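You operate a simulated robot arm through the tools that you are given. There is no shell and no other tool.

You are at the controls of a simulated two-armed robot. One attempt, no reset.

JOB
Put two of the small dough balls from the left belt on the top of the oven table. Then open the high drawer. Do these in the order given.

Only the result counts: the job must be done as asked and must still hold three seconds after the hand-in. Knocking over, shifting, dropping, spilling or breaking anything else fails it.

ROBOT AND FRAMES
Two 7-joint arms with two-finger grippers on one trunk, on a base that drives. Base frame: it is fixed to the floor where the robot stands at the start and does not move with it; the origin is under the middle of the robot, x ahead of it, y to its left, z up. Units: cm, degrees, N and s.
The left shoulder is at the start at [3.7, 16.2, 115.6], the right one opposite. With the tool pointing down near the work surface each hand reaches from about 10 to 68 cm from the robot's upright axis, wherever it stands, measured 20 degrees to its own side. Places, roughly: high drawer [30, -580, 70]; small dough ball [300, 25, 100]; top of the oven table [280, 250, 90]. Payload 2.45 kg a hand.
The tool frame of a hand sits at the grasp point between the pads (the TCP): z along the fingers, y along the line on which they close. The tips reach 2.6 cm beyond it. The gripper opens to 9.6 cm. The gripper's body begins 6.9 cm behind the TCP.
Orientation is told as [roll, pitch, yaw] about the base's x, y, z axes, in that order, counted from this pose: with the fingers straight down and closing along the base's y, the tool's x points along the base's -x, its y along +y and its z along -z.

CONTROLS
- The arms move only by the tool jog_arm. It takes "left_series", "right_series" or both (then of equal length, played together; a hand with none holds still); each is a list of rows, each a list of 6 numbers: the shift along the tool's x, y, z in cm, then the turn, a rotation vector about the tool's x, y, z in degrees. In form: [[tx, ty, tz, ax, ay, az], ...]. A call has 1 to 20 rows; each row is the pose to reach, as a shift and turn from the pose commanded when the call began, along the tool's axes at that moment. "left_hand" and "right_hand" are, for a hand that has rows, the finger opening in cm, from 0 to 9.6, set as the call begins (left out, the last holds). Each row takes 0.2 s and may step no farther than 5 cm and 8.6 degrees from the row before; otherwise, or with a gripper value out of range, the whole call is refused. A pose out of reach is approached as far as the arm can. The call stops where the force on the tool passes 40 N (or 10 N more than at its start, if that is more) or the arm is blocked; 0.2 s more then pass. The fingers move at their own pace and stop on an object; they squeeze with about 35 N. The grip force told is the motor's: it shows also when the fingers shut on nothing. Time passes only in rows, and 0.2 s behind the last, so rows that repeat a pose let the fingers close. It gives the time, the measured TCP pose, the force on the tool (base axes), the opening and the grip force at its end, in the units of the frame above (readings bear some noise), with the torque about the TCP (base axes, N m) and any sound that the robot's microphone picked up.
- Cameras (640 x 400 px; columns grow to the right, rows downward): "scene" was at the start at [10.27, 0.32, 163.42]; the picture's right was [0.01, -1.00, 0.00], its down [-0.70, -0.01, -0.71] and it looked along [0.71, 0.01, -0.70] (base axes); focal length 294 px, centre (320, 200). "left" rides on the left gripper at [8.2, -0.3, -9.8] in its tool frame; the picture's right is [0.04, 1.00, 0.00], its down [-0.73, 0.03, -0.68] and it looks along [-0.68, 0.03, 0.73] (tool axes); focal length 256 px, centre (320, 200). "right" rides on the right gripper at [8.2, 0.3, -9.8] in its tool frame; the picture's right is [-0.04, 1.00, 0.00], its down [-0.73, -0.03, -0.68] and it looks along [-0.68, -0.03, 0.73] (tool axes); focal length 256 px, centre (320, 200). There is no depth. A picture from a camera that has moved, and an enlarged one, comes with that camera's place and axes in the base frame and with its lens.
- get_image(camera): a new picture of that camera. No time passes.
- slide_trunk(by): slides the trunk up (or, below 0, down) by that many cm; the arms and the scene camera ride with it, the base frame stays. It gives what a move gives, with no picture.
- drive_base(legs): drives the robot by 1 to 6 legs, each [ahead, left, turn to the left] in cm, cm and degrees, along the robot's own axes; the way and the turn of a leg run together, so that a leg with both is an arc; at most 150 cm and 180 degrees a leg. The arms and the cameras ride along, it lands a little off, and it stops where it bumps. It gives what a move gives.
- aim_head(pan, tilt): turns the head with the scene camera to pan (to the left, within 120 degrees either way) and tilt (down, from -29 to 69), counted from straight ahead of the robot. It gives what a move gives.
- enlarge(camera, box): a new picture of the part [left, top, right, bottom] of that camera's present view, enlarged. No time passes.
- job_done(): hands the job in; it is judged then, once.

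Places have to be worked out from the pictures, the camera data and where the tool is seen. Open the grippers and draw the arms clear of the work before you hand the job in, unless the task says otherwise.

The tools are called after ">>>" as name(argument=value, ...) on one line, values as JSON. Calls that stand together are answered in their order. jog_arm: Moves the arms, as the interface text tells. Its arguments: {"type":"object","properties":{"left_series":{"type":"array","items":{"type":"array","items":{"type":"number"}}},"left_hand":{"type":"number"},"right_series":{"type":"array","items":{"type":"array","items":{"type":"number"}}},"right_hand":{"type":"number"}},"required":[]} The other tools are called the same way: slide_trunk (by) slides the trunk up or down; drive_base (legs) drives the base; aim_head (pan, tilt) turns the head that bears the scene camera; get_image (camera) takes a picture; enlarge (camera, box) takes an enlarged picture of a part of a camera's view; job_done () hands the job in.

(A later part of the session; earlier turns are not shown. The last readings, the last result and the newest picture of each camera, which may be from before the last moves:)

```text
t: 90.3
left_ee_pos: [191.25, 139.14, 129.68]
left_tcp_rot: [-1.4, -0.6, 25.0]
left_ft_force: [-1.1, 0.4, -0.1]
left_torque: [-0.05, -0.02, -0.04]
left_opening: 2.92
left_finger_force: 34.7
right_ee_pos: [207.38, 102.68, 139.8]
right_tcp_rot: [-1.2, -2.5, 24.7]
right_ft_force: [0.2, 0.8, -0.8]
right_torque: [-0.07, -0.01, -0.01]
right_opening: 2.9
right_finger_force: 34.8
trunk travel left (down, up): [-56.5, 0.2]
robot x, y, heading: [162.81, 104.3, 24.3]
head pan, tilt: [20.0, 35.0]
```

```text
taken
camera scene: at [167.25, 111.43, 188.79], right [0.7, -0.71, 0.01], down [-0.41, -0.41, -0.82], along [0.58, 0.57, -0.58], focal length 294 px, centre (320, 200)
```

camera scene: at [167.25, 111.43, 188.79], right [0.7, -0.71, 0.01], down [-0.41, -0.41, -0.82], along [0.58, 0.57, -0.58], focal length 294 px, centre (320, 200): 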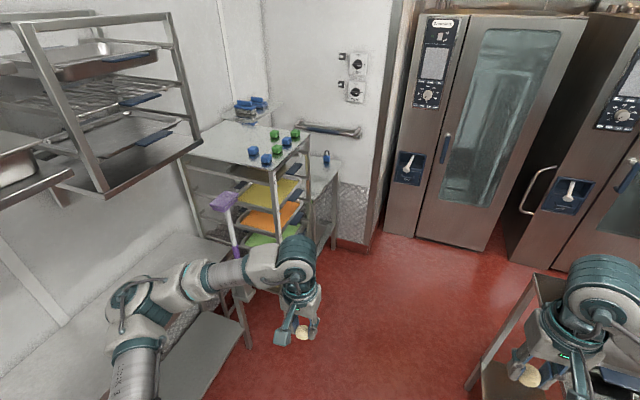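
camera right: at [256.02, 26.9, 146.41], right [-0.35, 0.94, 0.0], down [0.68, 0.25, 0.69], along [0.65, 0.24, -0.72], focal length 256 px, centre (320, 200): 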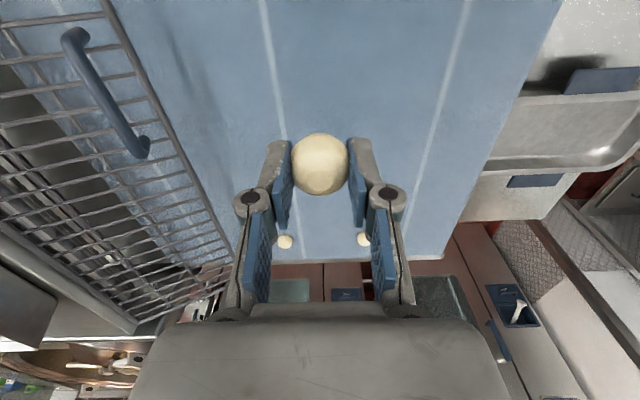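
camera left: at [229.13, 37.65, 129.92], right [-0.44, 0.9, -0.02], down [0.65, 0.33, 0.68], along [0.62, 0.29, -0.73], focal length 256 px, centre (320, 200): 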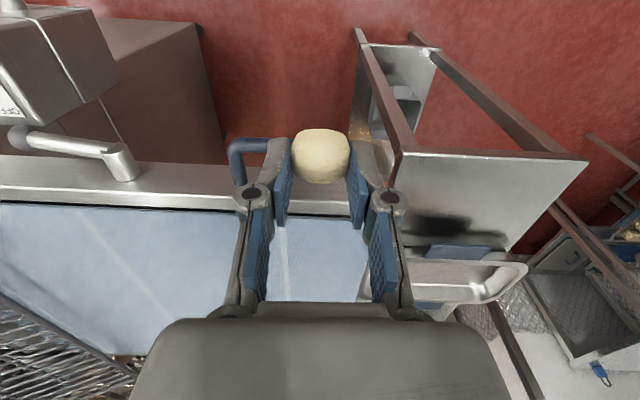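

The robot is now in the lane between the stand and the tray rack. I take settled pictures to measure the gap before going through.

>>> aim_head(pan=0, tilt=35)

>>> get_image(camera="scene")

>>> aim_head(pan=45, tilt=35)

>>> get_image(camera="scene")

>>> aim_head(pan=30, tilt=20)

>>> get_image(camera="scene")

```text
t: 91.1
left_ee_pos: [191.31, 138.78, 129.79]
left_tcp_rot: [-1.3, -0.6, 25.1]
left_ft_force: [0.4, -0.1, -0.3]
left_torque: [-0.01, 0.0, 0.0]
left_opening: 2.91
left_finger_force: 35.0
right_ee_pos: [207.64, 102.32, 139.91]
right_tcp_rot: [-1.0, -2.5, 24.6]
right_ft_force: [0.0, 0.0, -0.7]
right_torque: [-0.04, -0.03, 0.0]
right_opening: 2.96
right_finger_force: 34.6
trunk travel left (down, up): [-56.5, 0.2]
robot x, y, heading: [163.03, 104.68, 24.3]
head pan, tilt: [0.0, 35.0]
```

```text
taken
camera scene: at [169.34, 108.01, 188.81], right [0.41, -0.91, 0.0], down [-0.52, -0.24, -0.82], along [0.74, 0.34, -0.58], focal length 294 px, centre (320, 200)
```

scene: 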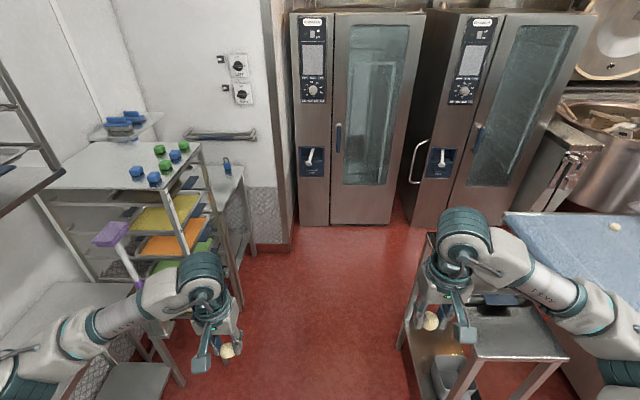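

```text
t: 92.2
left_ee_pos: [191.31, 138.78, 129.83]
left_tcp_rot: [-1.3, -0.6, 25.1]
left_ft_force: [-0.9, -0.3, 0.3]
left_torque: [-0.04, 0.01, 0.05]
left_opening: 2.93
left_finger_force: 34.7
right_ee_pos: [207.55, 102.29, 139.83]
right_tcp_rot: [-1.0, -2.5, 24.7]
right_ft_force: [-0.1, 1.3, 0.2]
right_torque: [-0.03, -0.01, 0.01]
right_opening: 2.94
right_finger_force: 34.7
trunk travel left (down, up): [-56.5, 0.2]
robot x, y, heading: [163.18, 104.43, 24.3]
head pan, tilt: [45.0, 35.0]
```

```text
taken
camera scene: at [164.24, 112.99, 188.79], right [0.94, -0.35, 0.0], down [-0.2, -0.54, -0.82], along [0.29, 0.76, -0.58], focal length 294 px, centre (320, 200)
```

scene: 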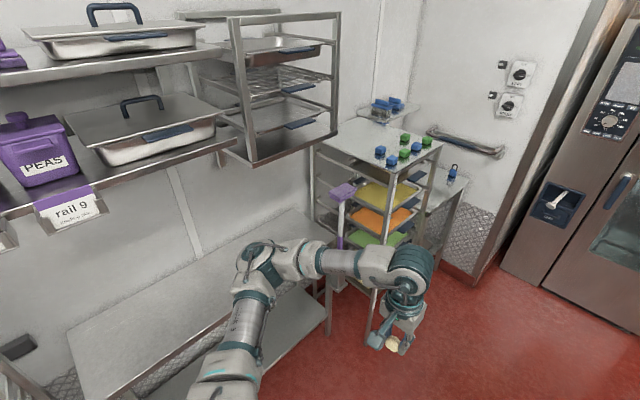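

```text
t: 93.0
left_ee_pos: [191.63, 138.03, 129.85]
left_tcp_rot: [-0.9, -0.6, 24.8]
left_ft_force: [0.2, 0.2, -0.5]
left_torque: [0.02, 0.0, -0.02]
left_opening: 2.93
left_finger_force: 35.0
right_ee_pos: [207.88, 101.54, 139.74]
right_tcp_rot: [-0.6, -2.5, 24.5]
right_ft_force: [-0.4, 0.2, 0.2]
right_torque: [0.03, -0.01, 0.02]
right_opening: 2.91
right_finger_force: 35.0
trunk travel left (down, up): [-56.5, 0.2]
robot x, y, heading: [162.63, 104.39, 24.3]
head pan, tilt: [30.0, 20.0]
```

```text
taken
camera scene: at [167.11, 111.1, 191.2], right [0.81, -0.58, 0.0], down [-0.2, -0.28, -0.94], along [0.55, 0.76, -0.34], focal length 294 px, centre (320, 200)
```

scene: 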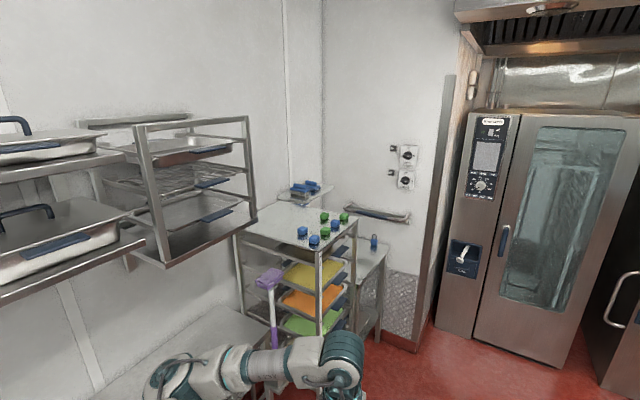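

From the settled views: rack side about 57 cm left of the axis (top z≈131), stand about 49 cm right, oven table about 139–184 cm ahead with its edge 52–57 cm left, wall stub about 205 cm ahead. I shift 13 cm right to give the left elbow room and drive through.

>>> drive_base(legs=[[20, -13, 0], [60, 0, 0]])

>>> aim_head(pan=25, tilt=45)

>>> get_image(camera="scene")

```text
t: 97.8
left_ee_pos: [270.22, 158.48, 129.89]
left_tcp_rot: [-0.7, -0.7, 24.6]
left_ft_force: [-0.6, 0.1, 0.5]
left_torque: [0.04, -0.03, -0.01]
left_opening: 2.92
left_finger_force: 35.0
right_ee_pos: [286.34, 121.77, 139.79]
right_tcp_rot: [-0.5, -2.6, 24.3]
right_ft_force: [-0.5, 0.5, -0.3]
right_torque: [-0.03, -0.01, 0.0]
right_opening: 2.94
right_finger_force: 35.1
trunk travel left (down, up): [-56.5, 0.2]
robot x, y, heading: [241.43, 124.75, 24.2]
head pan, tilt: [30.0, 20.0]
```

```text
t: 98.7
left_ee_pos: [270.01, 158.75, 129.82]
left_tcp_rot: [-1.0, -0.8, 24.7]
left_ft_force: [0.0, -0.3, 0.3]
left_torque: [0.01, 0.01, -0.02]
left_opening: 2.94
left_finger_force: 34.8
right_ee_pos: [286.18, 122.26, 140.0]
right_tcp_rot: [-0.7, -2.6, 24.3]
right_ft_force: [0.4, -0.8, 0.5]
right_torque: [-0.01, -0.02, 0.02]
right_opening: 2.93
right_finger_force: 34.6
trunk travel left (down, up): [-56.5, 0.2]
robot x, y, heading: [241.41, 125.53, 24.1]
head pan, tilt: [25.0, 45.0]
```

```text
taken
camera scene: at [245.0, 131.73, 187.31], right [0.76, -0.65, 0.0], down [-0.46, -0.54, -0.7], along [0.46, 0.53, -0.71], focal length 294 px, centre (320, 200)
```

scene: 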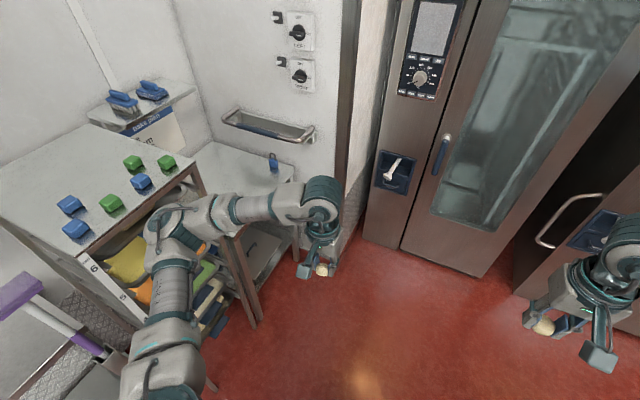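

The near-right edge of the oven table runs from about (266,211) to (309,222) at z≈92, with the lock near (302,234). I drive 48 cm further, then turn left to face that edge.

>>> drive_base(legs=[[48, -2, 0]])

>>> drive_base(legs=[[0, 0, 82]])

>>> aim_head(pan=0, tilt=45)

>>> get_image(camera="scene")

```text
t: 101.5
left_ee_pos: [313.98, 177.06, 129.88]
left_tcp_rot: [-1.2, -1.0, 24.9]
left_ft_force: [0.3, 1.1, -0.8]
left_torque: [-0.05, -0.05, 0.0]
left_opening: 2.93
left_finger_force: 35.0
right_ee_pos: [330.17, 140.59, 140.19]
right_tcp_rot: [-0.8, -2.7, 24.5]
right_ft_force: [0.1, 0.4, -0.7]
right_torque: [-0.04, 0.02, 0.0]
right_opening: 2.91
right_finger_force: 35.0
trunk travel left (down, up): [-56.5, 0.2]
robot x, y, heading: [285.8, 142.55, 24.4]
head pan, tilt: [25.0, 45.0]
```

```text
t: 105.4
left_ee_pos: [255.85, 175.07, 130.12]
left_tcp_rot: [-1.0, -0.9, 107.7]
left_ft_force: [0.2, 0.2, 0.3]
left_torque: [0.0, -0.01, -0.01]
left_opening: 2.91
left_finger_force: 35.6
right_ee_pos: [294.12, 186.57, 140.03]
right_tcp_rot: [-0.7, -2.7, 107.5]
right_ft_force: [-0.7, -1.0, -0.1]
right_torque: [0.01, 0.02, -0.01]
right_opening: 2.93
right_finger_force: 35.3
trunk travel left (down, up): [-56.5, 0.2]
robot x, y, heading: [285.71, 143.06, 107.2]
head pan, tilt: [25.0, 45.0]
```

```text
t: 106.3
left_ee_pos: [256.35, 174.74, 130.22]
left_tcp_rot: [-0.8, -1.1, 107.7]
left_ft_force: [0.2, 0.9, 0.9]
left_torque: [0.01, -0.01, -0.01]
left_opening: 2.92
left_finger_force: 35.2
right_ee_pos: [294.58, 186.37, 140.14]
right_tcp_rot: [-0.5, -2.9, 107.5]
right_ft_force: [0.3, -0.2, -0.7]
right_torque: [0.01, -0.04, 0.0]
right_opening: 2.94
right_finger_force: 35.3
trunk travel left (down, up): [-56.5, 0.2]
robot x, y, heading: [285.46, 143.07, 107.2]
head pan, tilt: [0.0, 45.0]
```

```text
taken
camera scene: at [283.6, 149.57, 187.33], right [0.96, 0.3, 0.0], down [0.21, -0.68, -0.7], along [-0.21, 0.67, -0.71], focal length 294 px, centre (320, 200)
```

scene: 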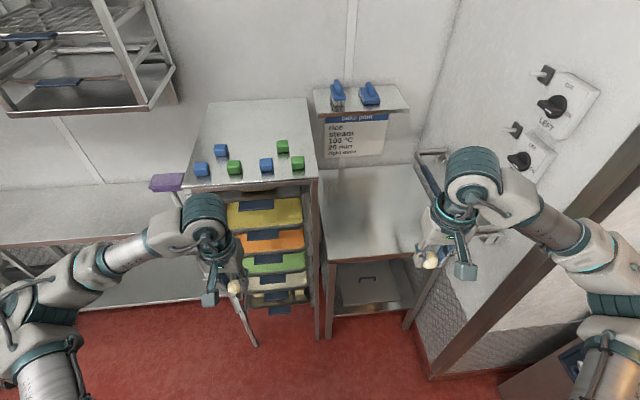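

The table top is about 35 cm wide, its front edge is 70 cm ahead, and the tray rack stands directly on its left. I tilt the left hand forward and raise it so that its forearm will stay in front of the rack, and stretch the right hand forward so that its elbow clears the wall stub.

>>> jog_arm(left_series=[[-1.6, -2.6, -2.2, 0, -6.5, 0], [-3.2, -5.2, -4.4, 0, -13, 0], [-4.8, -7.8, -6.6, 0, -19.5, 0], [-6.4, -10.4, -8.8, 0, -26, 0], [-8, -13.2, -11, 0, -32.5, 0], [-9.6, -16, -13, 0, -39, 0], [-11, -18.5, -15, 0, -45, 0], [-11, -18.5, -15, 0, -45, 0]], right_series=[[-2.5, 0, 0, 0, 0, 0], [-5, 0, 0, 0, 0, 0], [-7.5, 0, 0, 0, 0, 0], [-10, 0, 0, 0, 0, 0], [-12.5, 0, 0, 0, 0, 0], [-15, 0, 0, 0, 0, 0], [-17.5, 0, 0, 0, 0, 0], [-17.5, 0, 0, 0, 0, 0]])

>>> get_image(camera="scene")

>>> get_image(camera="right")

```text
t: 108.1
left_ee_pos: [270.98, 190.57, 145.64]
left_tcp_rot: [-1.0, -46.1, 108.4]
left_ft_force: [-0.4, 0.0, 0.3]
left_torque: [0.0, -0.02, 0.02]
left_opening: 2.91
left_finger_force: 35.4
right_ee_pos: [289.56, 203.23, 141.03]
right_tcp_rot: [-0.4, -3.0, 107.3]
right_ft_force: [0.2, -1.0, 0.8]
right_torque: [0.0, 0.0, 0.0]
right_opening: 2.94
right_finger_force: 34.6
trunk travel left (down, up): [-56.5, 0.2]
robot x, y, heading: [285.59, 142.85, 107.3]
head pan, tilt: [0.0, 45.0]
```

```text
taken
camera scene: at [283.93, 149.84, 187.32], right [0.96, 0.3, 0.0], down [0.21, -0.68, -0.7], along [-0.21, 0.67, -0.71], focal length 294 px, centre (320, 200)
```

scene: 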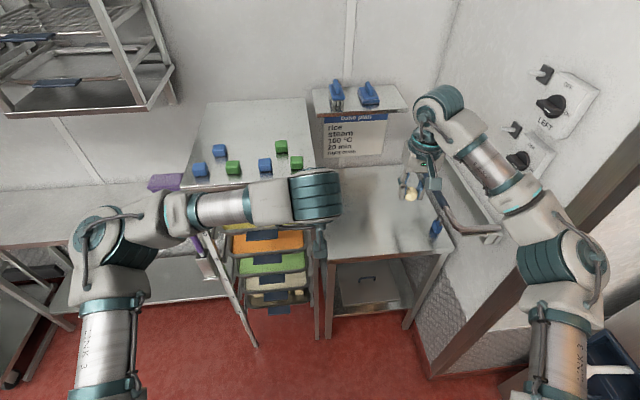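

```text
taken
camera right: at [291.93, 194.87, 150.36], right [-0.97, -0.26, -0.01], down [-0.19, 0.67, 0.72], along [-0.18, 0.69, -0.7], focal length 256 px, centre (320, 200)
```

right: 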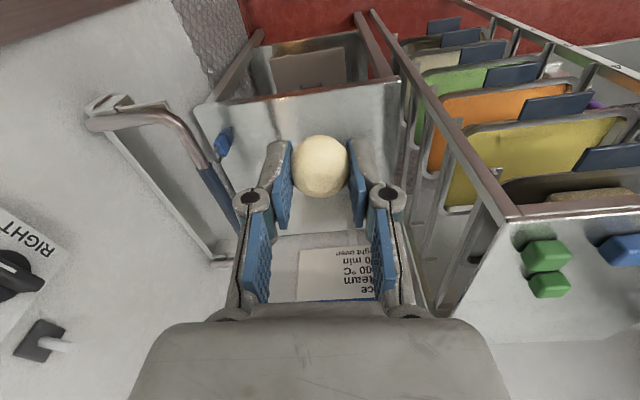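

From these views the table spans about 2–51 cm to the right of the axis with the lock at its far right; there is room at the near left-centre. I edge forward 17 cm and 4 cm right, hands high, and look again.

>>> drive_base(legs=[[17, -4, 0]])

>>> jog_arm(right_series=[[0, 0, 0, 0, 0, 0], [0, 0, 0, 0, 0, 0], [0, 0, 0, 0, 0, 0], [0, 0, 0, 0, 0, 0], [0, 0, 0, 0, 0, 0]])

>>> get_image(camera="scene")

>>> get_image(camera="right")

```text
t: 109.6
left_ee_pos: [268.26, 207.15, 145.78]
left_tcp_rot: [-1.9, -46.2, 109.0]
left_ft_force: [-0.2, -0.2, 0.0]
left_torque: [-0.03, 0.0, 0.03]
left_opening: 2.94
left_finger_force: 35.0
right_ee_pos: [287.04, 219.71, 141.47]
right_tcp_rot: [-1.1, -3.2, 107.4]
right_ft_force: [-0.3, 0.5, -0.2]
right_torque: [-0.02, -0.02, -0.01]
right_opening: 2.95
right_finger_force: 34.5
trunk travel left (down, up): [-56.5, 0.2]
robot x, y, heading: [284.2, 160.16, 107.0]
head pan, tilt: [0.0, 45.0]
```

```text
t: 110.8
left_ee_pos: [269.13, 207.38, 145.82]
left_tcp_rot: [-1.4, -46.2, 108.6]
left_ft_force: [-0.7, -0.1, -0.9]
left_torque: [0.01, 0.01, 0.01]
left_opening: 2.94
left_finger_force: 35.3
right_ee_pos: [287.88, 220.02, 141.26]
right_tcp_rot: [-0.7, -3.1, 107.3]
right_ft_force: [0.3, -0.8, 0.8]
right_torque: [0.01, -0.02, -0.01]
right_opening: 2.92
right_finger_force: 35.2
trunk travel left (down, up): [-56.5, 0.2]
robot x, y, heading: [284.51, 160.59, 107.0]
head pan, tilt: [0.0, 45.0]
```

```text
taken
camera scene: at [281.45, 166.86, 187.32], right [0.96, 0.29, 0.0], down [0.21, -0.68, -0.7], along [-0.2, 0.67, -0.71], focal length 294 px, centre (320, 200)
```

scene: 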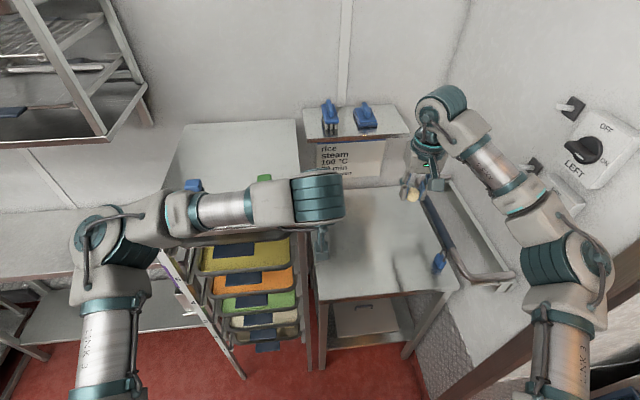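

```text
taken
camera right: at [290.14, 211.59, 150.64], right [-0.97, -0.26, -0.01], down [-0.19, 0.67, 0.72], along [-0.18, 0.7, -0.7], focal length 256 px, centre (320, 200)
```

right: 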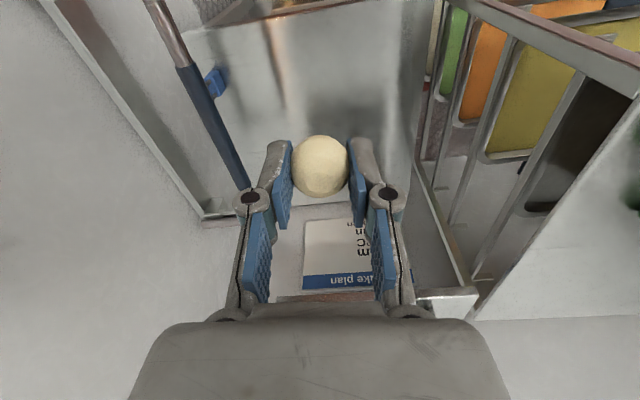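

The table height triangulates to about z=93. I shift the left hand 8 cm right, away from the rack corner, and the right hand slightly right and forward, then lower the trunk 12 cm to bring the table within easy reach.

>>> jog_arm(left_series=[[0, -2.5, 0, 0, 0, 0], [0, -5, 0, 0, 0, 0], [0, -8, 0, 0, 0, 0], [0, -8, 0, 0, 0, 0]], right_series=[[-1, -0.7, 0, 0, 0, 0], [-2, -1.4, 0, 0, 0, 0], [-4, -2, 0, 0, 0, 0], [-4, -2, 0, 0, 0, 0]])

>>> slide_trunk(by=-12)

>>> get_image(camera="scene")

>>> get_image(camera="right")

```text
t: 111.8
left_ee_pos: [276.97, 209.85, 145.86]
left_tcp_rot: [-1.3, -46.2, 108.5]
left_ft_force: [-0.6, -0.2, -0.3]
left_torque: [0.01, 0.01, -0.02]
left_opening: 2.94
left_finger_force: 34.6
right_ee_pos: [288.81, 224.42, 141.69]
right_tcp_rot: [-0.6, -3.2, 107.3]
right_ft_force: [-0.7, 0.8, -0.2]
right_torque: [0.01, 0.0, 0.02]
right_opening: 2.93
right_finger_force: 35.1
trunk travel left (down, up): [-56.5, 0.2]
robot x, y, heading: [284.26, 160.28, 107.3]
head pan, tilt: [0.0, 45.0]
```

```text
t: 113.3
left_ee_pos: [277.17, 210.0, 133.72]
left_tcp_rot: [-1.1, -46.2, 108.3]
left_ft_force: [0.0, 0.7, -0.7]
left_torque: [-0.01, 0.0, -0.01]
left_opening: 2.93
left_finger_force: 34.8
right_ee_pos: [289.12, 224.48, 129.58]
right_tcp_rot: [-0.4, -3.1, 107.3]
right_ft_force: [0.6, 0.5, -0.6]
right_torque: [0.04, -0.01, -0.02]
right_opening: 2.95
right_finger_force: 35.1
trunk travel left (down, up): [-44.5, 12.2]
robot x, y, heading: [284.44, 160.0, 107.1]
head pan, tilt: [0.0, 45.0]
```

```text
taken
camera scene: at [282.47, 167.67, 175.36], right [0.96, 0.29, 0.0], down [0.21, -0.68, -0.7], along [-0.21, 0.67, -0.71], focal length 294 px, centre (320, 200)
```

scene: 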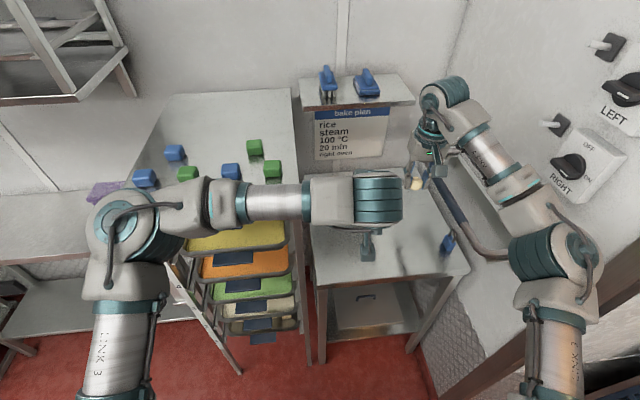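

```text
taken
camera right: at [291.38, 216.12, 138.85], right [-0.97, -0.26, -0.01], down [-0.18, 0.67, 0.72], along [-0.18, 0.7, -0.7], focal length 256 px, centre (320, 200)
```

right: 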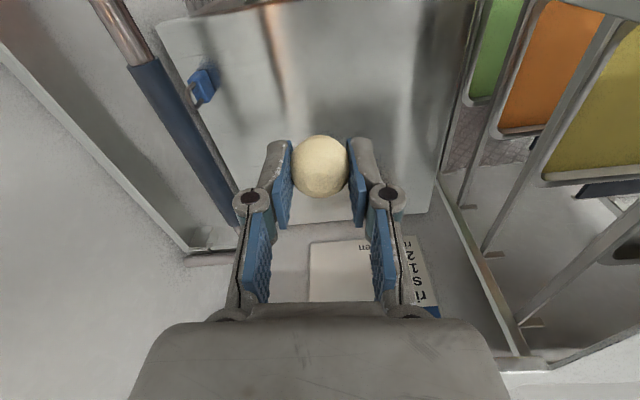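

The right hand is over the table about 5–6 cm inside the front edge and clear of the wall rail. I lower the right ball to a few centimetres above the top and check.

>>> jog_arm(right_series=[[0, 0, 4.5, 0, 0, 0], [0, 0, 9, 0, 0, 0], [0, 0, 13.5, 0, 0, 0], [0, 0, 18, 0, 0, 0], [0, 0, 22.5, 0, 0, 0], [0, 0, 27, 0, 0, 0], [0, 0, 29.5, 0, 0, 0], [0, 0, 29.5, 0, 0, 0]])

>>> get_image(camera="right")

>>> get_image(camera="scene")

```text
t: 115.1
left_ee_pos: [277.26, 210.01, 133.92]
left_tcp_rot: [-1.0, -46.2, 108.4]
left_ft_force: [0.0, 0.0, 0.3]
left_torque: [0.02, 0.03, -0.03]
left_opening: 2.92
left_finger_force: 35.2
right_ee_pos: [288.81, 226.16, 100.02]
right_tcp_rot: [-0.5, -3.1, 107.3]
right_ft_force: [0.1, 0.1, -0.2]
right_torque: [-0.01, 0.01, 0.01]
right_opening: 2.91
right_finger_force: 34.9
trunk travel left (down, up): [-44.5, 12.2]
robot x, y, heading: [284.4, 159.98, 107.2]
head pan, tilt: [0.0, 45.0]
```

```text
taken
camera right: at [291.11, 217.82, 109.29], right [-0.97, -0.26, -0.01], down [-0.18, 0.67, 0.72], along [-0.18, 0.69, -0.7], focal length 256 px, centre (320, 200)
```

right: 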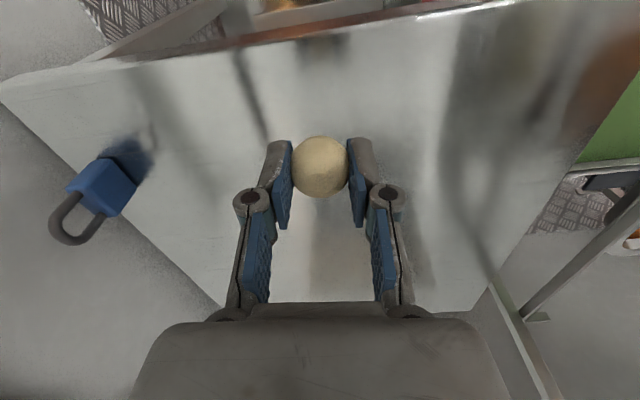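

```text
taken
camera scene: at [282.3, 167.62, 175.35], right [0.96, 0.29, 0.0], down [0.21, -0.68, -0.7], along [-0.21, 0.67, -0.71], focal length 294 px, centre (320, 200)
```

scene: 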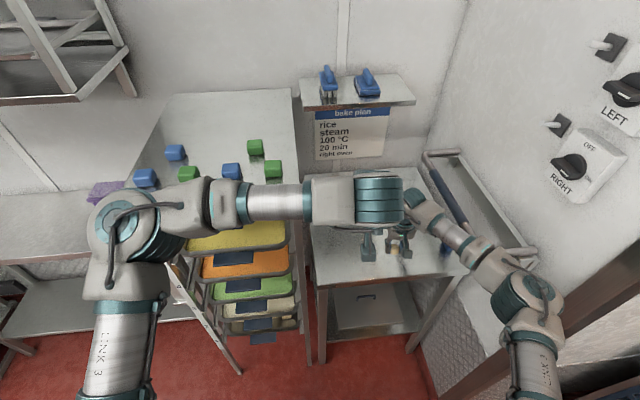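

The ball hangs about 5 cm inside the edge. I move 1.5 cm further in and lower to z≈97, watching the force.

>>> jog_arm(right_series=[[-1.5, 0, 0.5, 0, 0, 0], [-1.5, 0, 1.5, 0, 0, 0], [-1.5, 0, 2.5, 0, 0, 0], [-1.5, 0, 2.5, 0, 0, 0]])

>>> jog_arm(right_series=[[0, 0, 0.5, 0, 0, 0], [0, 0, 0.5, 0, 0, 0]])

>>> get_image(camera="right")

```text
t: 116.1
left_ee_pos: [277.27, 209.97, 133.93]
left_tcp_rot: [-1.1, -46.1, 108.4]
left_ft_force: [-0.5, 0.0, -0.6]
left_torque: [0.03, -0.01, -0.02]
left_opening: 2.94
left_finger_force: 34.5
right_ee_pos: [288.35, 227.78, 97.67]
right_tcp_rot: [-0.6, -3.1, 107.2]
right_ft_force: [-0.6, 0.7, -0.4]
right_torque: [-0.02, -0.04, -0.01]
right_opening: 2.94
right_finger_force: 34.9
trunk travel left (down, up): [-44.5, 12.2]
robot x, y, heading: [284.38, 160.35, 106.8]
head pan, tilt: [0.0, 45.0]
```

```text
t: 116.7
left_ee_pos: [277.15, 209.91, 133.86]
left_tcp_rot: [-1.1, -46.2, 108.4]
left_ft_force: [0.2, -0.2, -0.6]
left_torque: [0.01, 0.03, 0.01]
left_opening: 2.93
left_finger_force: 35.1
right_ee_pos: [288.3, 227.81, 97.15]
right_tcp_rot: [-0.6, -3.1, 107.2]
right_ft_force: [-0.4, 0.2, -1.0]
right_torque: [0.01, -0.02, -0.03]
right_opening: 2.91
right_finger_force: 34.8
trunk travel left (down, up): [-44.5, 12.2]
robot x, y, heading: [284.3, 160.25, 107.3]
head pan, tilt: [0.0, 45.0]
```

```text
taken
camera right: at [290.53, 219.35, 106.36], right [-0.97, -0.26, -0.01], down [-0.18, 0.67, 0.72], along [-0.18, 0.69, -0.7], focal length 256 px, centre (320, 200)
```

right: 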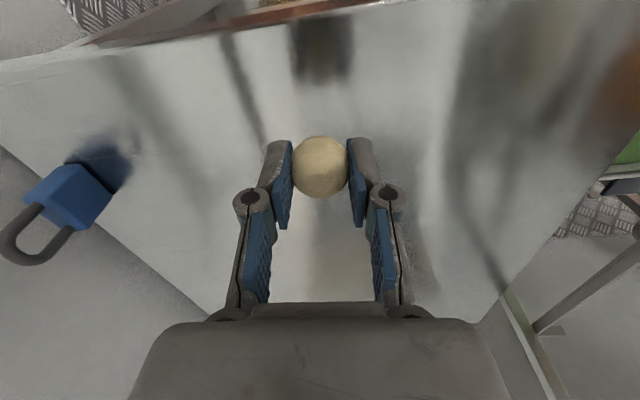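

No contact yet at z=97.2. I keep lowering in half-centimetre steps.

>>> jog_arm(right_series=[[0, 0, 0.5, 0, 0, 0], [0, 0, 0.5, 0, 0, 0]])

>>> jog_arm(right_series=[[0, 0, 0.4, 0, 0, 0], [0, 0, 0.4, 0, 0, 0]])

>>> get_image(camera="right")

```text
t: 117.3
left_ee_pos: [277.22, 209.91, 133.94]
left_tcp_rot: [-1.0, -46.3, 108.4]
left_ft_force: [0.3, -0.9, -0.9]
left_torque: [-0.01, -0.02, -0.01]
left_opening: 2.95
left_finger_force: 34.6
right_ee_pos: [288.19, 227.83, 96.55]
right_tcp_rot: [-0.5, -3.1, 107.3]
right_ft_force: [0.2, -0.5, 0.0]
right_torque: [-0.04, 0.01, 0.03]
right_opening: 2.94
right_finger_force: 34.9
trunk travel left (down, up): [-44.5, 12.2]
robot x, y, heading: [284.31, 160.0, 107.3]
head pan, tilt: [0.0, 45.0]
```

```text
t: 117.9
left_ee_pos: [277.1, 209.95, 133.88]
left_tcp_rot: [-1.1, -46.2, 108.4]
left_ft_force: [-0.7, -0.6, -0.7]
left_torque: [0.03, -0.03, 0.0]
left_opening: 2.94
left_finger_force: 35.3
right_ee_pos: [288.21, 227.77, 96.25]
right_tcp_rot: [-0.5, -3.1, 107.3]
right_ft_force: [0.5, -0.2, 0.1]
right_torque: [-0.01, -0.01, 0.02]
right_opening: 2.94
right_finger_force: 35.1
trunk travel left (down, up): [-44.5, 12.2]
robot x, y, heading: [284.41, 160.36, 107.2]
head pan, tilt: [0.0, 45.0]
```

```text
taken
camera right: at [290.48, 219.38, 105.49], right [-0.97, -0.26, -0.01], down [-0.18, 0.67, 0.72], along [-0.18, 0.69, -0.7], focal length 256 px, centre (320, 200)
```

right: 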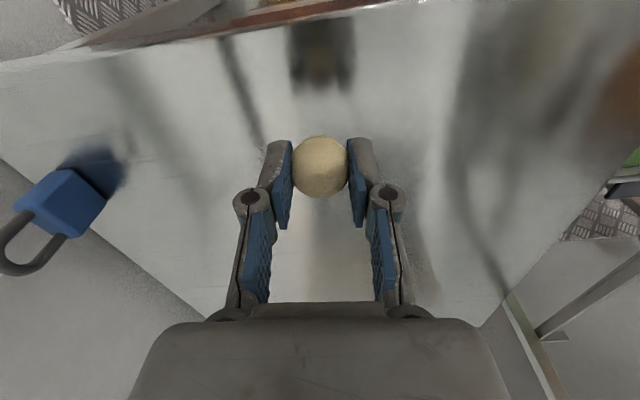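

Still no contact; the ball's reflection in the steel suggests the top is lower, at about z=87–88. I lower 3 cm more and look at the reflection again.

>>> jog_arm(right_series=[[0, 0, 1, 0, 0, 0], [0, 0, 2, 0, 0, 0], [0, 0, 3, 0, 0, 0], [0, 0, 3, 0, 0, 0]])

>>> enlarge(camera="right", box=[200, 40, 440, 240])

```text
t: 118.9
left_ee_pos: [277.06, 209.97, 133.97]
left_tcp_rot: [-1.1, -46.2, 108.4]
left_ft_force: [-0.2, 0.0, 0.0]
left_torque: [0.01, -0.01, 0.0]
left_opening: 2.91
left_finger_force: 35.5
right_ee_pos: [288.21, 228.13, 93.23]
right_tcp_rot: [-0.5, -3.1, 107.3]
right_ft_force: [-1.1, 0.6, 0.0]
right_torque: [0.0, 0.02, -0.04]
right_opening: 2.94
right_finger_force: 34.9
trunk travel left (down, up): [-44.5, 12.2]
robot x, y, heading: [284.23, 160.3, 106.9]
head pan, tilt: [0.0, 45.0]
```

```text
2.00 times, centred on (320, 140) of right
camera zoom: at [290.55, 219.59, 102.52], right [-0.97, -0.26, -0.01], down [-0.18, 0.67, 0.72], along [-0.18, 0.69, -0.7], focal length 512 px, centre (320, 320)
```

zoom: 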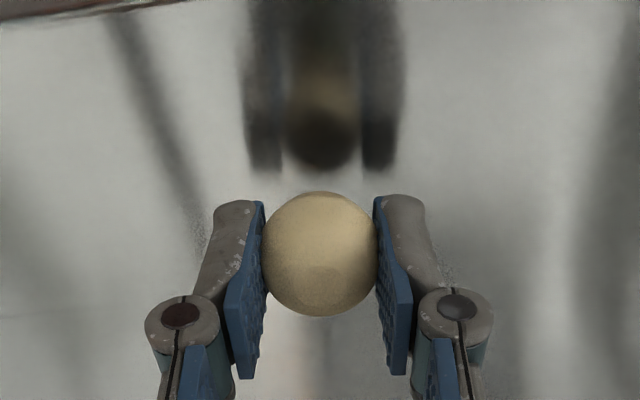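

Now the ball and its reflection nearly meet: roughly half a centimetre left. I lower in 0.3 cm steps.

>>> jog_arm(right_series=[[0, 0, 0.3, 0, 0, 0], [0, 0, 0.3, 0, 0, 0]])

>>> jog_arm(right_series=[[0, 0, 0.3, 0, 0, 0], [0, 0, 0.3, 0, 0, 0]])

>>> enlarge(camera="right", box=[200, 40, 440, 240])

```text
t: 119.5
left_ee_pos: [277.13, 209.9, 133.79]
left_tcp_rot: [-1.1, -46.2, 108.3]
left_ft_force: [-0.1, 0.5, -0.8]
left_torque: [0.01, -0.01, 0.02]
left_opening: 2.91
left_finger_force: 34.9
right_ee_pos: [288.34, 228.03, 92.88]
right_tcp_rot: [-0.5, -3.1, 107.3]
right_ft_force: [-0.4, 0.2, 0.2]
right_torque: [-0.06, 0.03, -0.02]
right_opening: 2.93
right_finger_force: 34.8
trunk travel left (down, up): [-44.5, 12.2]
robot x, y, heading: [284.27, 160.57, 107.1]
head pan, tilt: [0.0, 45.0]
```

```text
t: 120.1
left_ee_pos: [277.14, 209.89, 133.85]
left_tcp_rot: [-1.1, -46.2, 108.4]
left_ft_force: [0.7, 0.0, -0.6]
left_torque: [-0.01, -0.02, -0.01]
left_opening: 2.93
left_finger_force: 34.6
right_ee_pos: [288.24, 228.04, 92.71]
right_tcp_rot: [-0.6, -3.1, 107.3]
right_ft_force: [0.3, -0.1, -0.6]
right_torque: [0.03, -0.01, 0.01]
right_opening: 2.93
right_finger_force: 35.3
trunk travel left (down, up): [-44.5, 12.2]
robot x, y, heading: [284.23, 160.5, 107.1]
head pan, tilt: [0.0, 45.0]
```

```text
2.00 times, centred on (320, 140) of right
camera zoom: at [290.57, 219.64, 101.93], right [-0.97, -0.26, -0.01], down [-0.18, 0.67, 0.72], along [-0.18, 0.69, -0.7], focal length 512 px, centre (320, 320)
```

zoom: 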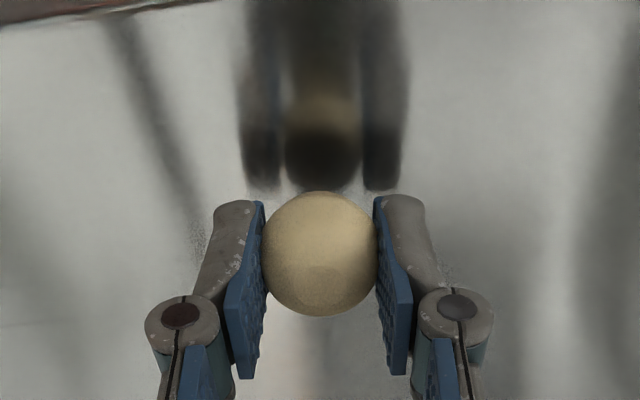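

Contact isn't made yet; by the reflection geometry about half a centimetre remains. I continue down in small steps.

>>> jog_arm(right_series=[[0, 0, 0.3, 0, 0, 0], [0, 0, 0.3, 0, 0, 0]])

>>> jog_arm(right_series=[[0, 0, 0.2, 0, 0, 0], [0, 0, 0.2, 0, 0, 0]])

>>> enlarge(camera="right", box=[200, 40, 440, 240])

```text
t: 120.7
left_ee_pos: [277.16, 209.91, 133.88]
left_tcp_rot: [-1.1, -46.1, 108.5]
left_ft_force: [0.0, -0.5, -0.2]
left_torque: [-0.01, -0.02, 0.01]
left_opening: 2.91
left_finger_force: 35.2
right_ee_pos: [288.24, 228.03, 92.26]
right_tcp_rot: [-0.5, -3.2, 107.3]
right_ft_force: [-0.5, 0.7, -0.3]
right_torque: [0.0, -0.02, 0.0]
right_opening: 2.92
right_finger_force: 34.9
trunk travel left (down, up): [-44.5, 12.2]
robot x, y, heading: [284.38, 160.09, 107.1]
head pan, tilt: [0.0, 45.0]
```

```text
t: 121.3
left_ee_pos: [277.1, 209.93, 133.83]
left_tcp_rot: [-1.1, -46.2, 108.4]
left_ft_force: [-0.1, -0.1, -0.4]
left_torque: [0.01, -0.05, 0.01]
left_opening: 2.94
left_finger_force: 35.1
right_ee_pos: [288.08, 228.02, 92.11]
right_tcp_rot: [-0.5, -3.2, 107.3]
right_ft_force: [1.3, 0.5, -0.5]
right_torque: [0.02, 0.0, -0.01]
right_opening: 2.96
right_finger_force: 35.0
trunk travel left (down, up): [-44.5, 12.2]
robot x, y, heading: [284.69, 160.36, 107.1]
head pan, tilt: [0.0, 45.0]
```

```text
2.00 times, centred on (320, 140) of right
camera zoom: at [290.52, 219.66, 101.4], right [-0.97, -0.26, -0.01], down [-0.18, 0.67, 0.72], along [-0.18, 0.69, -0.7], focal length 512 px, centre (320, 320)
```

zoom: 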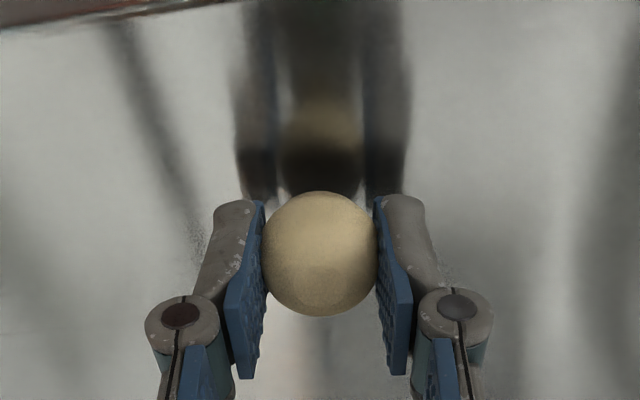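

The fingertips and ball nearly meet their reflections. I continue with 0.2 cm steps until the force rises.

>>> jog_arm(right_series=[[0, 0, 0.2, 0, 0, 0], [0, 0, 0.2, 0, 0, 0]])

>>> jog_arm(right_series=[[0, 0, 0.2, 0, 0, 0], [0, 0, 0.2, 0, 0, 0]])

>>> enlarge(camera="right", box=[200, 40, 440, 240])

```text
t: 121.9
left_ee_pos: [277.07, 209.96, 133.81]
left_tcp_rot: [-1.1, -46.1, 108.3]
left_ft_force: [-0.5, -0.4, -0.1]
left_torque: [0.0, 0.0, 0.05]
left_opening: 2.92
left_finger_force: 35.1
right_ee_pos: [288.35, 228.08, 91.83]
right_tcp_rot: [-0.4, -3.2, 107.3]
right_ft_force: [-0.1, -0.7, -0.7]
right_torque: [0.04, 0.04, -0.01]
right_opening: 2.93
right_finger_force: 35.2
trunk travel left (down, up): [-44.5, 12.2]
robot x, y, heading: [284.34, 159.82, 107.1]
head pan, tilt: [0.0, 45.0]
```

```text
t: 122.5
left_ee_pos: [277.07, 209.96, 133.77]
left_tcp_rot: [-1.1, -46.2, 108.4]
left_ft_force: [-0.3, -0.7, -0.7]
left_torque: [-0.02, 0.0, 0.02]
left_opening: 2.94
left_finger_force: 35.1
right_ee_pos: [288.23, 228.04, 91.65]
right_tcp_rot: [-0.5, -3.1, 107.3]
right_ft_force: [-0.1, -0.5, 0.9]
right_torque: [-0.02, 0.02, 0.0]
right_opening: 2.94
right_finger_force: 35.2
trunk travel left (down, up): [-44.5, 12.2]
robot x, y, heading: [284.3, 160.52, 107.3]
head pan, tilt: [0.0, 45.0]
```

```text
2.00 times, centred on (320, 140) of right
camera zoom: at [290.5, 219.66, 101.04], right [-0.97, -0.26, -0.01], down [-0.18, 0.67, 0.72], along [-0.18, 0.69, -0.7], focal length 512 px, centre (320, 320)
```

zoom: 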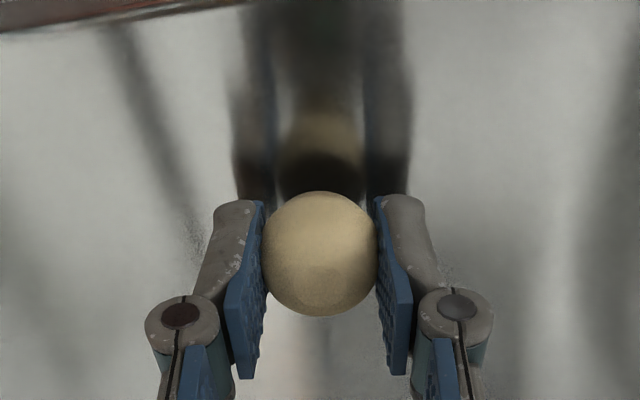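

Force is just beginning to show perhaps; two more 0.2 cm steps.

>>> jog_arm(right_series=[[0, 0, 0.2, 0, 0, 0], [0, 0, 0.2, 0, 0, 0]])

>>> jog_arm(right_series=[[0, 0, 0.2, 0, 0, 0], [0, 0, 0.2, 0, 0, 0]])

>>> enlarge(camera="right", box=[200, 40, 440, 240])

```text
t: 123.1
left_ee_pos: [277.14, 209.92, 133.79]
left_tcp_rot: [-1.1, -46.2, 108.3]
left_ft_force: [-0.4, 0.6, -1.1]
left_torque: [0.01, -0.04, -0.01]
left_opening: 2.95
left_finger_force: 34.7
right_ee_pos: [288.17, 228.13, 91.5]
right_tcp_rot: [-0.5, -3.2, 107.3]
right_ft_force: [0.0, -0.4, -0.5]
right_torque: [0.0, -0.01, -0.01]
right_opening: 2.94
right_finger_force: 34.6
trunk travel left (down, up): [-44.5, 12.2]
robot x, y, heading: [284.67, 160.45, 107.2]
head pan, tilt: [0.0, 45.0]
```

```text
t: 123.7
left_ee_pos: [277.09, 209.94, 133.92]
left_tcp_rot: [-1.0, -46.1, 108.4]
left_ft_force: [1.0, -0.1, -0.3]
left_torque: [-0.01, -0.01, 0.0]
left_opening: 2.93
left_finger_force: 35.6
right_ee_pos: [288.17, 228.14, 91.35]
right_tcp_rot: [-0.5, -3.2, 107.4]
right_ft_force: [-0.3, 0.4, -0.1]
right_torque: [-0.02, -0.02, -0.01]
right_opening: 2.92
right_finger_force: 35.3
trunk travel left (down, up): [-44.5, 12.2]
robot x, y, heading: [284.41, 160.21, 107.3]
head pan, tilt: [0.0, 45.0]
```

```text
2.00 times, centred on (320, 140) of right
camera zoom: at [290.53, 219.67, 100.61], right [-0.97, -0.26, -0.01], down [-0.18, 0.67, 0.72], along [-0.18, 0.69, -0.7], focal length 512 px, centre (320, 320)
```

zoom: 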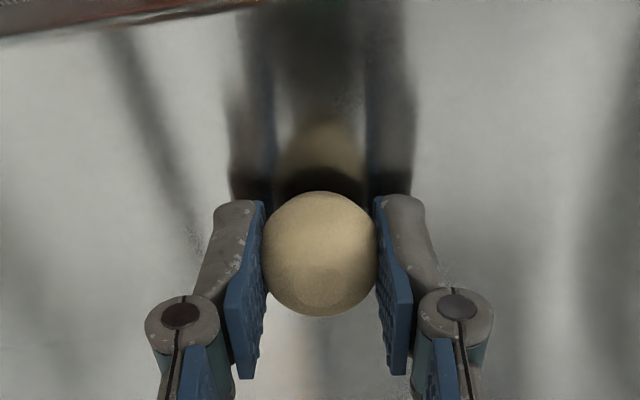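

Very near now. I take more small steps down, reading the force each time.

>>> jog_arm(right_series=[[0, 0, 0.2, 0, 0, 0], [0, 0, 0.2, 0, 0, 0]])

>>> jog_arm(right_series=[[0, 0, 0.2, 0, 0, 0], [0, 0, 0.2, 0, 0, 0]])

>>> enlarge(camera="right", box=[200, 40, 440, 240])

```text
t: 124.3
left_ee_pos: [277.13, 209.99, 133.95]
left_tcp_rot: [-1.1, -46.2, 108.4]
left_ft_force: [-0.5, -0.7, -0.8]
left_torque: [-0.02, 0.0, 0.02]
left_opening: 2.91
left_finger_force: 35.3
right_ee_pos: [288.29, 228.07, 91.19]
right_tcp_rot: [-0.5, -3.0, 107.3]
right_ft_force: [0.2, -0.2, 0.6]
right_torque: [0.01, 0.01, 0.03]
right_opening: 2.93
right_finger_force: 34.9
trunk travel left (down, up): [-44.5, 12.2]
robot x, y, heading: [284.4, 160.35, 107.0]
head pan, tilt: [0.0, 45.0]
```

```text
t: 124.9
left_ee_pos: [277.21, 209.94, 133.87]
left_tcp_rot: [-1.1, -46.2, 108.4]
left_ft_force: [-0.2, -0.1, 0.3]
left_torque: [-0.01, 0.05, 0.01]
left_opening: 2.94
left_finger_force: 35.3
right_ee_pos: [288.23, 228.05, 90.89]
right_tcp_rot: [-0.4, -3.2, 107.3]
right_ft_force: [0.1, 0.1, -1.2]
right_torque: [0.0, -0.03, -0.01]
right_opening: 2.93
right_finger_force: 35.0
trunk travel left (down, up): [-44.5, 12.2]
robot x, y, heading: [284.18, 159.97, 107.1]
head pan, tilt: [0.0, 45.0]
```

```text
2.00 times, centred on (320, 140) of right
camera zoom: at [290.47, 219.69, 100.15], right [-0.97, -0.26, -0.01], down [-0.18, 0.67, 0.72], along [-0.18, 0.69, -0.7], focal length 512 px, centre (320, 320)
```

zoom: 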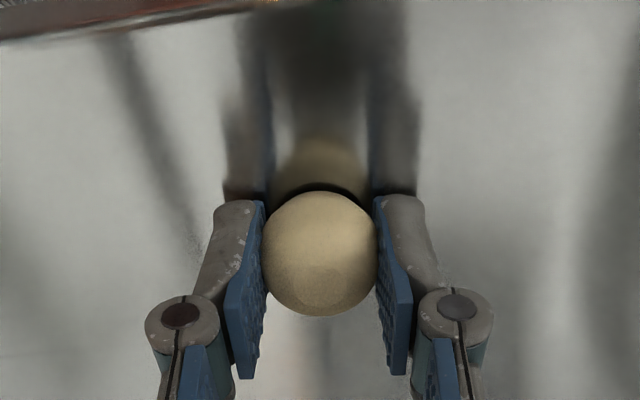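

The reflection still shows a thin dark gap. I continue with 0.2 cm steps.

>>> jog_arm(right_series=[[0, 0, 0.2, 0, 0, 0], [0, 0, 0.2, 0, 0, 0]])

>>> jog_arm(right_series=[[0, 0, 0.2, 0, 0, 0], [0, 0, 0.2, 0, 0, 0]])

>>> jog_arm(right_series=[[0, 0, 0.2, 0, 0, 0], [0, 0, 0.2, 0, 0, 0]])

>>> enlarge(camera="right", box=[200, 40, 440, 240])

```text
t: 125.5
left_ee_pos: [277.15, 209.85, 133.93]
left_tcp_rot: [-1.1, -46.2, 108.4]
left_ft_force: [0.6, 0.2, -0.7]
left_torque: [-0.03, 0.02, 0.01]
left_opening: 2.94
left_finger_force: 35.1
right_ee_pos: [288.26, 228.13, 90.73]
right_tcp_rot: [-0.5, -3.1, 107.4]
right_ft_force: [0.0, 0.4, 0.3]
right_torque: [0.0, 0.0, -0.01]
right_opening: 2.92
right_finger_force: 34.5
trunk travel left (down, up): [-44.5, 12.2]
robot x, y, heading: [284.07, 159.95, 107.2]
head pan, tilt: [0.0, 45.0]
```

```text
t: 126.1
left_ee_pos: [277.15, 209.8, 133.87]
left_tcp_rot: [-1.1, -46.2, 108.4]
left_ft_force: [-0.9, 0.7, -0.9]
left_torque: [-0.02, 0.0, 0.02]
left_opening: 2.93
left_finger_force: 34.6
right_ee_pos: [288.19, 228.2, 90.75]
right_tcp_rot: [-0.6, -3.3, 107.3]
right_ft_force: [1.3, -1.1, 10.8]
right_torque: [-0.19, 0.14, 0.01]
right_opening: 2.93
right_finger_force: 35.0
trunk travel left (down, up): [-44.5, 12.2]
robot x, y, heading: [284.36, 160.25, 107.0]
head pan, tilt: [0.0, 45.0]
```

```text
t: 126.7
left_ee_pos: [277.18, 209.69, 134.01]
left_tcp_rot: [-1.0, -46.3, 108.4]
left_ft_force: [0.9, 0.5, 0.1]
left_torque: [0.0, -0.02, -0.02]
left_opening: 2.93
left_finger_force: 34.7
right_ee_pos: [288.2, 228.06, 90.63]
right_tcp_rot: [-0.4, -3.5, 107.3]
right_ft_force: [2.3, 3.7, 27.1]
right_torque: [-0.35, 0.34, 0.02]
right_opening: 2.93
right_finger_force: 35.1
trunk travel left (down, up): [-44.5, 12.2]
robot x, y, heading: [284.51, 160.41, 107.0]
head pan, tilt: [0.0, 45.0]
```

```text
2.00 times, centred on (320, 140) of right
camera zoom: at [290.52, 219.65, 99.91], right [-0.97, -0.26, -0.01], down [-0.18, 0.67, 0.72], along [-0.18, 0.7, -0.69], focal length 512 px, centre (320, 320)
```

zoom: 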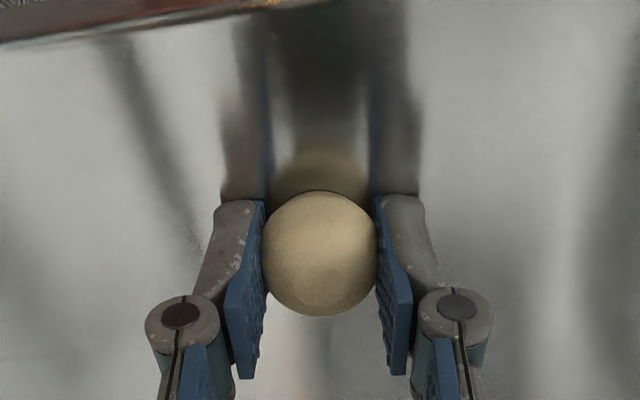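

Contact is made at TCP z≈90.7 (27 N). I relieve the pressure by 0.35 cm and then open the right hand.

>>> jog_arm(right_series=[[0, 0, -0.35, 0, 0, 0], [0, 0, -0.35, 0, 0, 0]])

>>> jog_arm(right_series=[[0, 0, 0, 0, 0, 0], [0, 0, 0, 0, 0, 0], [0, 0, 0, 0, 0, 0]], right_hand=6.5)

>>> get_image(camera="right")

```text
t: 127.3
left_ee_pos: [277.16, 209.9, 133.79]
left_tcp_rot: [-1.0, -46.2, 108.4]
left_ft_force: [0.6, -1.1, 0.1]
left_torque: [0.02, 0.05, -0.02]
left_opening: 2.95
left_finger_force: 34.9
right_ee_pos: [288.18, 228.05, 90.67]
right_tcp_rot: [-0.5, -3.2, 107.3]
right_ft_force: [1.0, 8.8, 17.3]
right_torque: [-0.07, 0.26, -0.11]
right_opening: 2.91
right_finger_force: 34.8
trunk travel left (down, up): [-44.5, 12.2]
robot x, y, heading: [284.28, 160.19, 107.0]
head pan, tilt: [0.0, 45.0]
```

```text
t: 128.1
left_ee_pos: [277.1, 209.94, 133.81]
left_tcp_rot: [-1.1, -46.2, 108.4]
left_ft_force: [-0.4, 1.0, -0.1]
left_torque: [0.0, -0.02, 0.02]
left_opening: 2.94
left_finger_force: 34.7
right_ee_pos: [288.23, 228.1, 90.61]
right_tcp_rot: [-0.5, -3.2, 107.5]
right_ft_force: [-0.5, -0.1, -0.1]
right_torque: [0.0, 0.02, 0.02]
right_opening: 6.52
right_finger_force: 0.1
trunk travel left (down, up): [-44.5, 12.2]
robot x, y, heading: [284.14, 160.43, 107.2]
head pan, tilt: [0.0, 45.0]
```

```text
taken
camera right: at [290.51, 219.7, 99.91], right [-0.97, -0.26, -0.01], down [-0.18, 0.67, 0.72], along [-0.18, 0.69, -0.7], focal length 256 px, centre (320, 200)
```

right: 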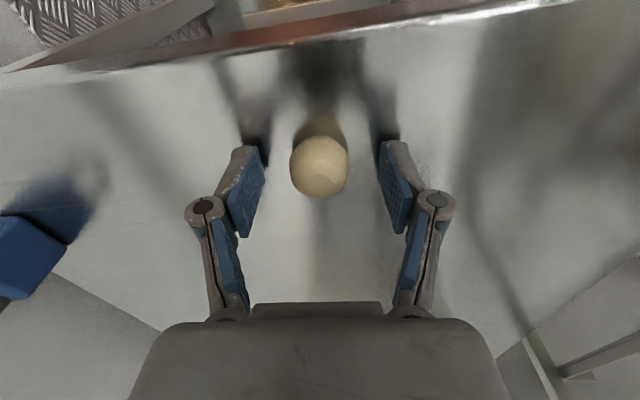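

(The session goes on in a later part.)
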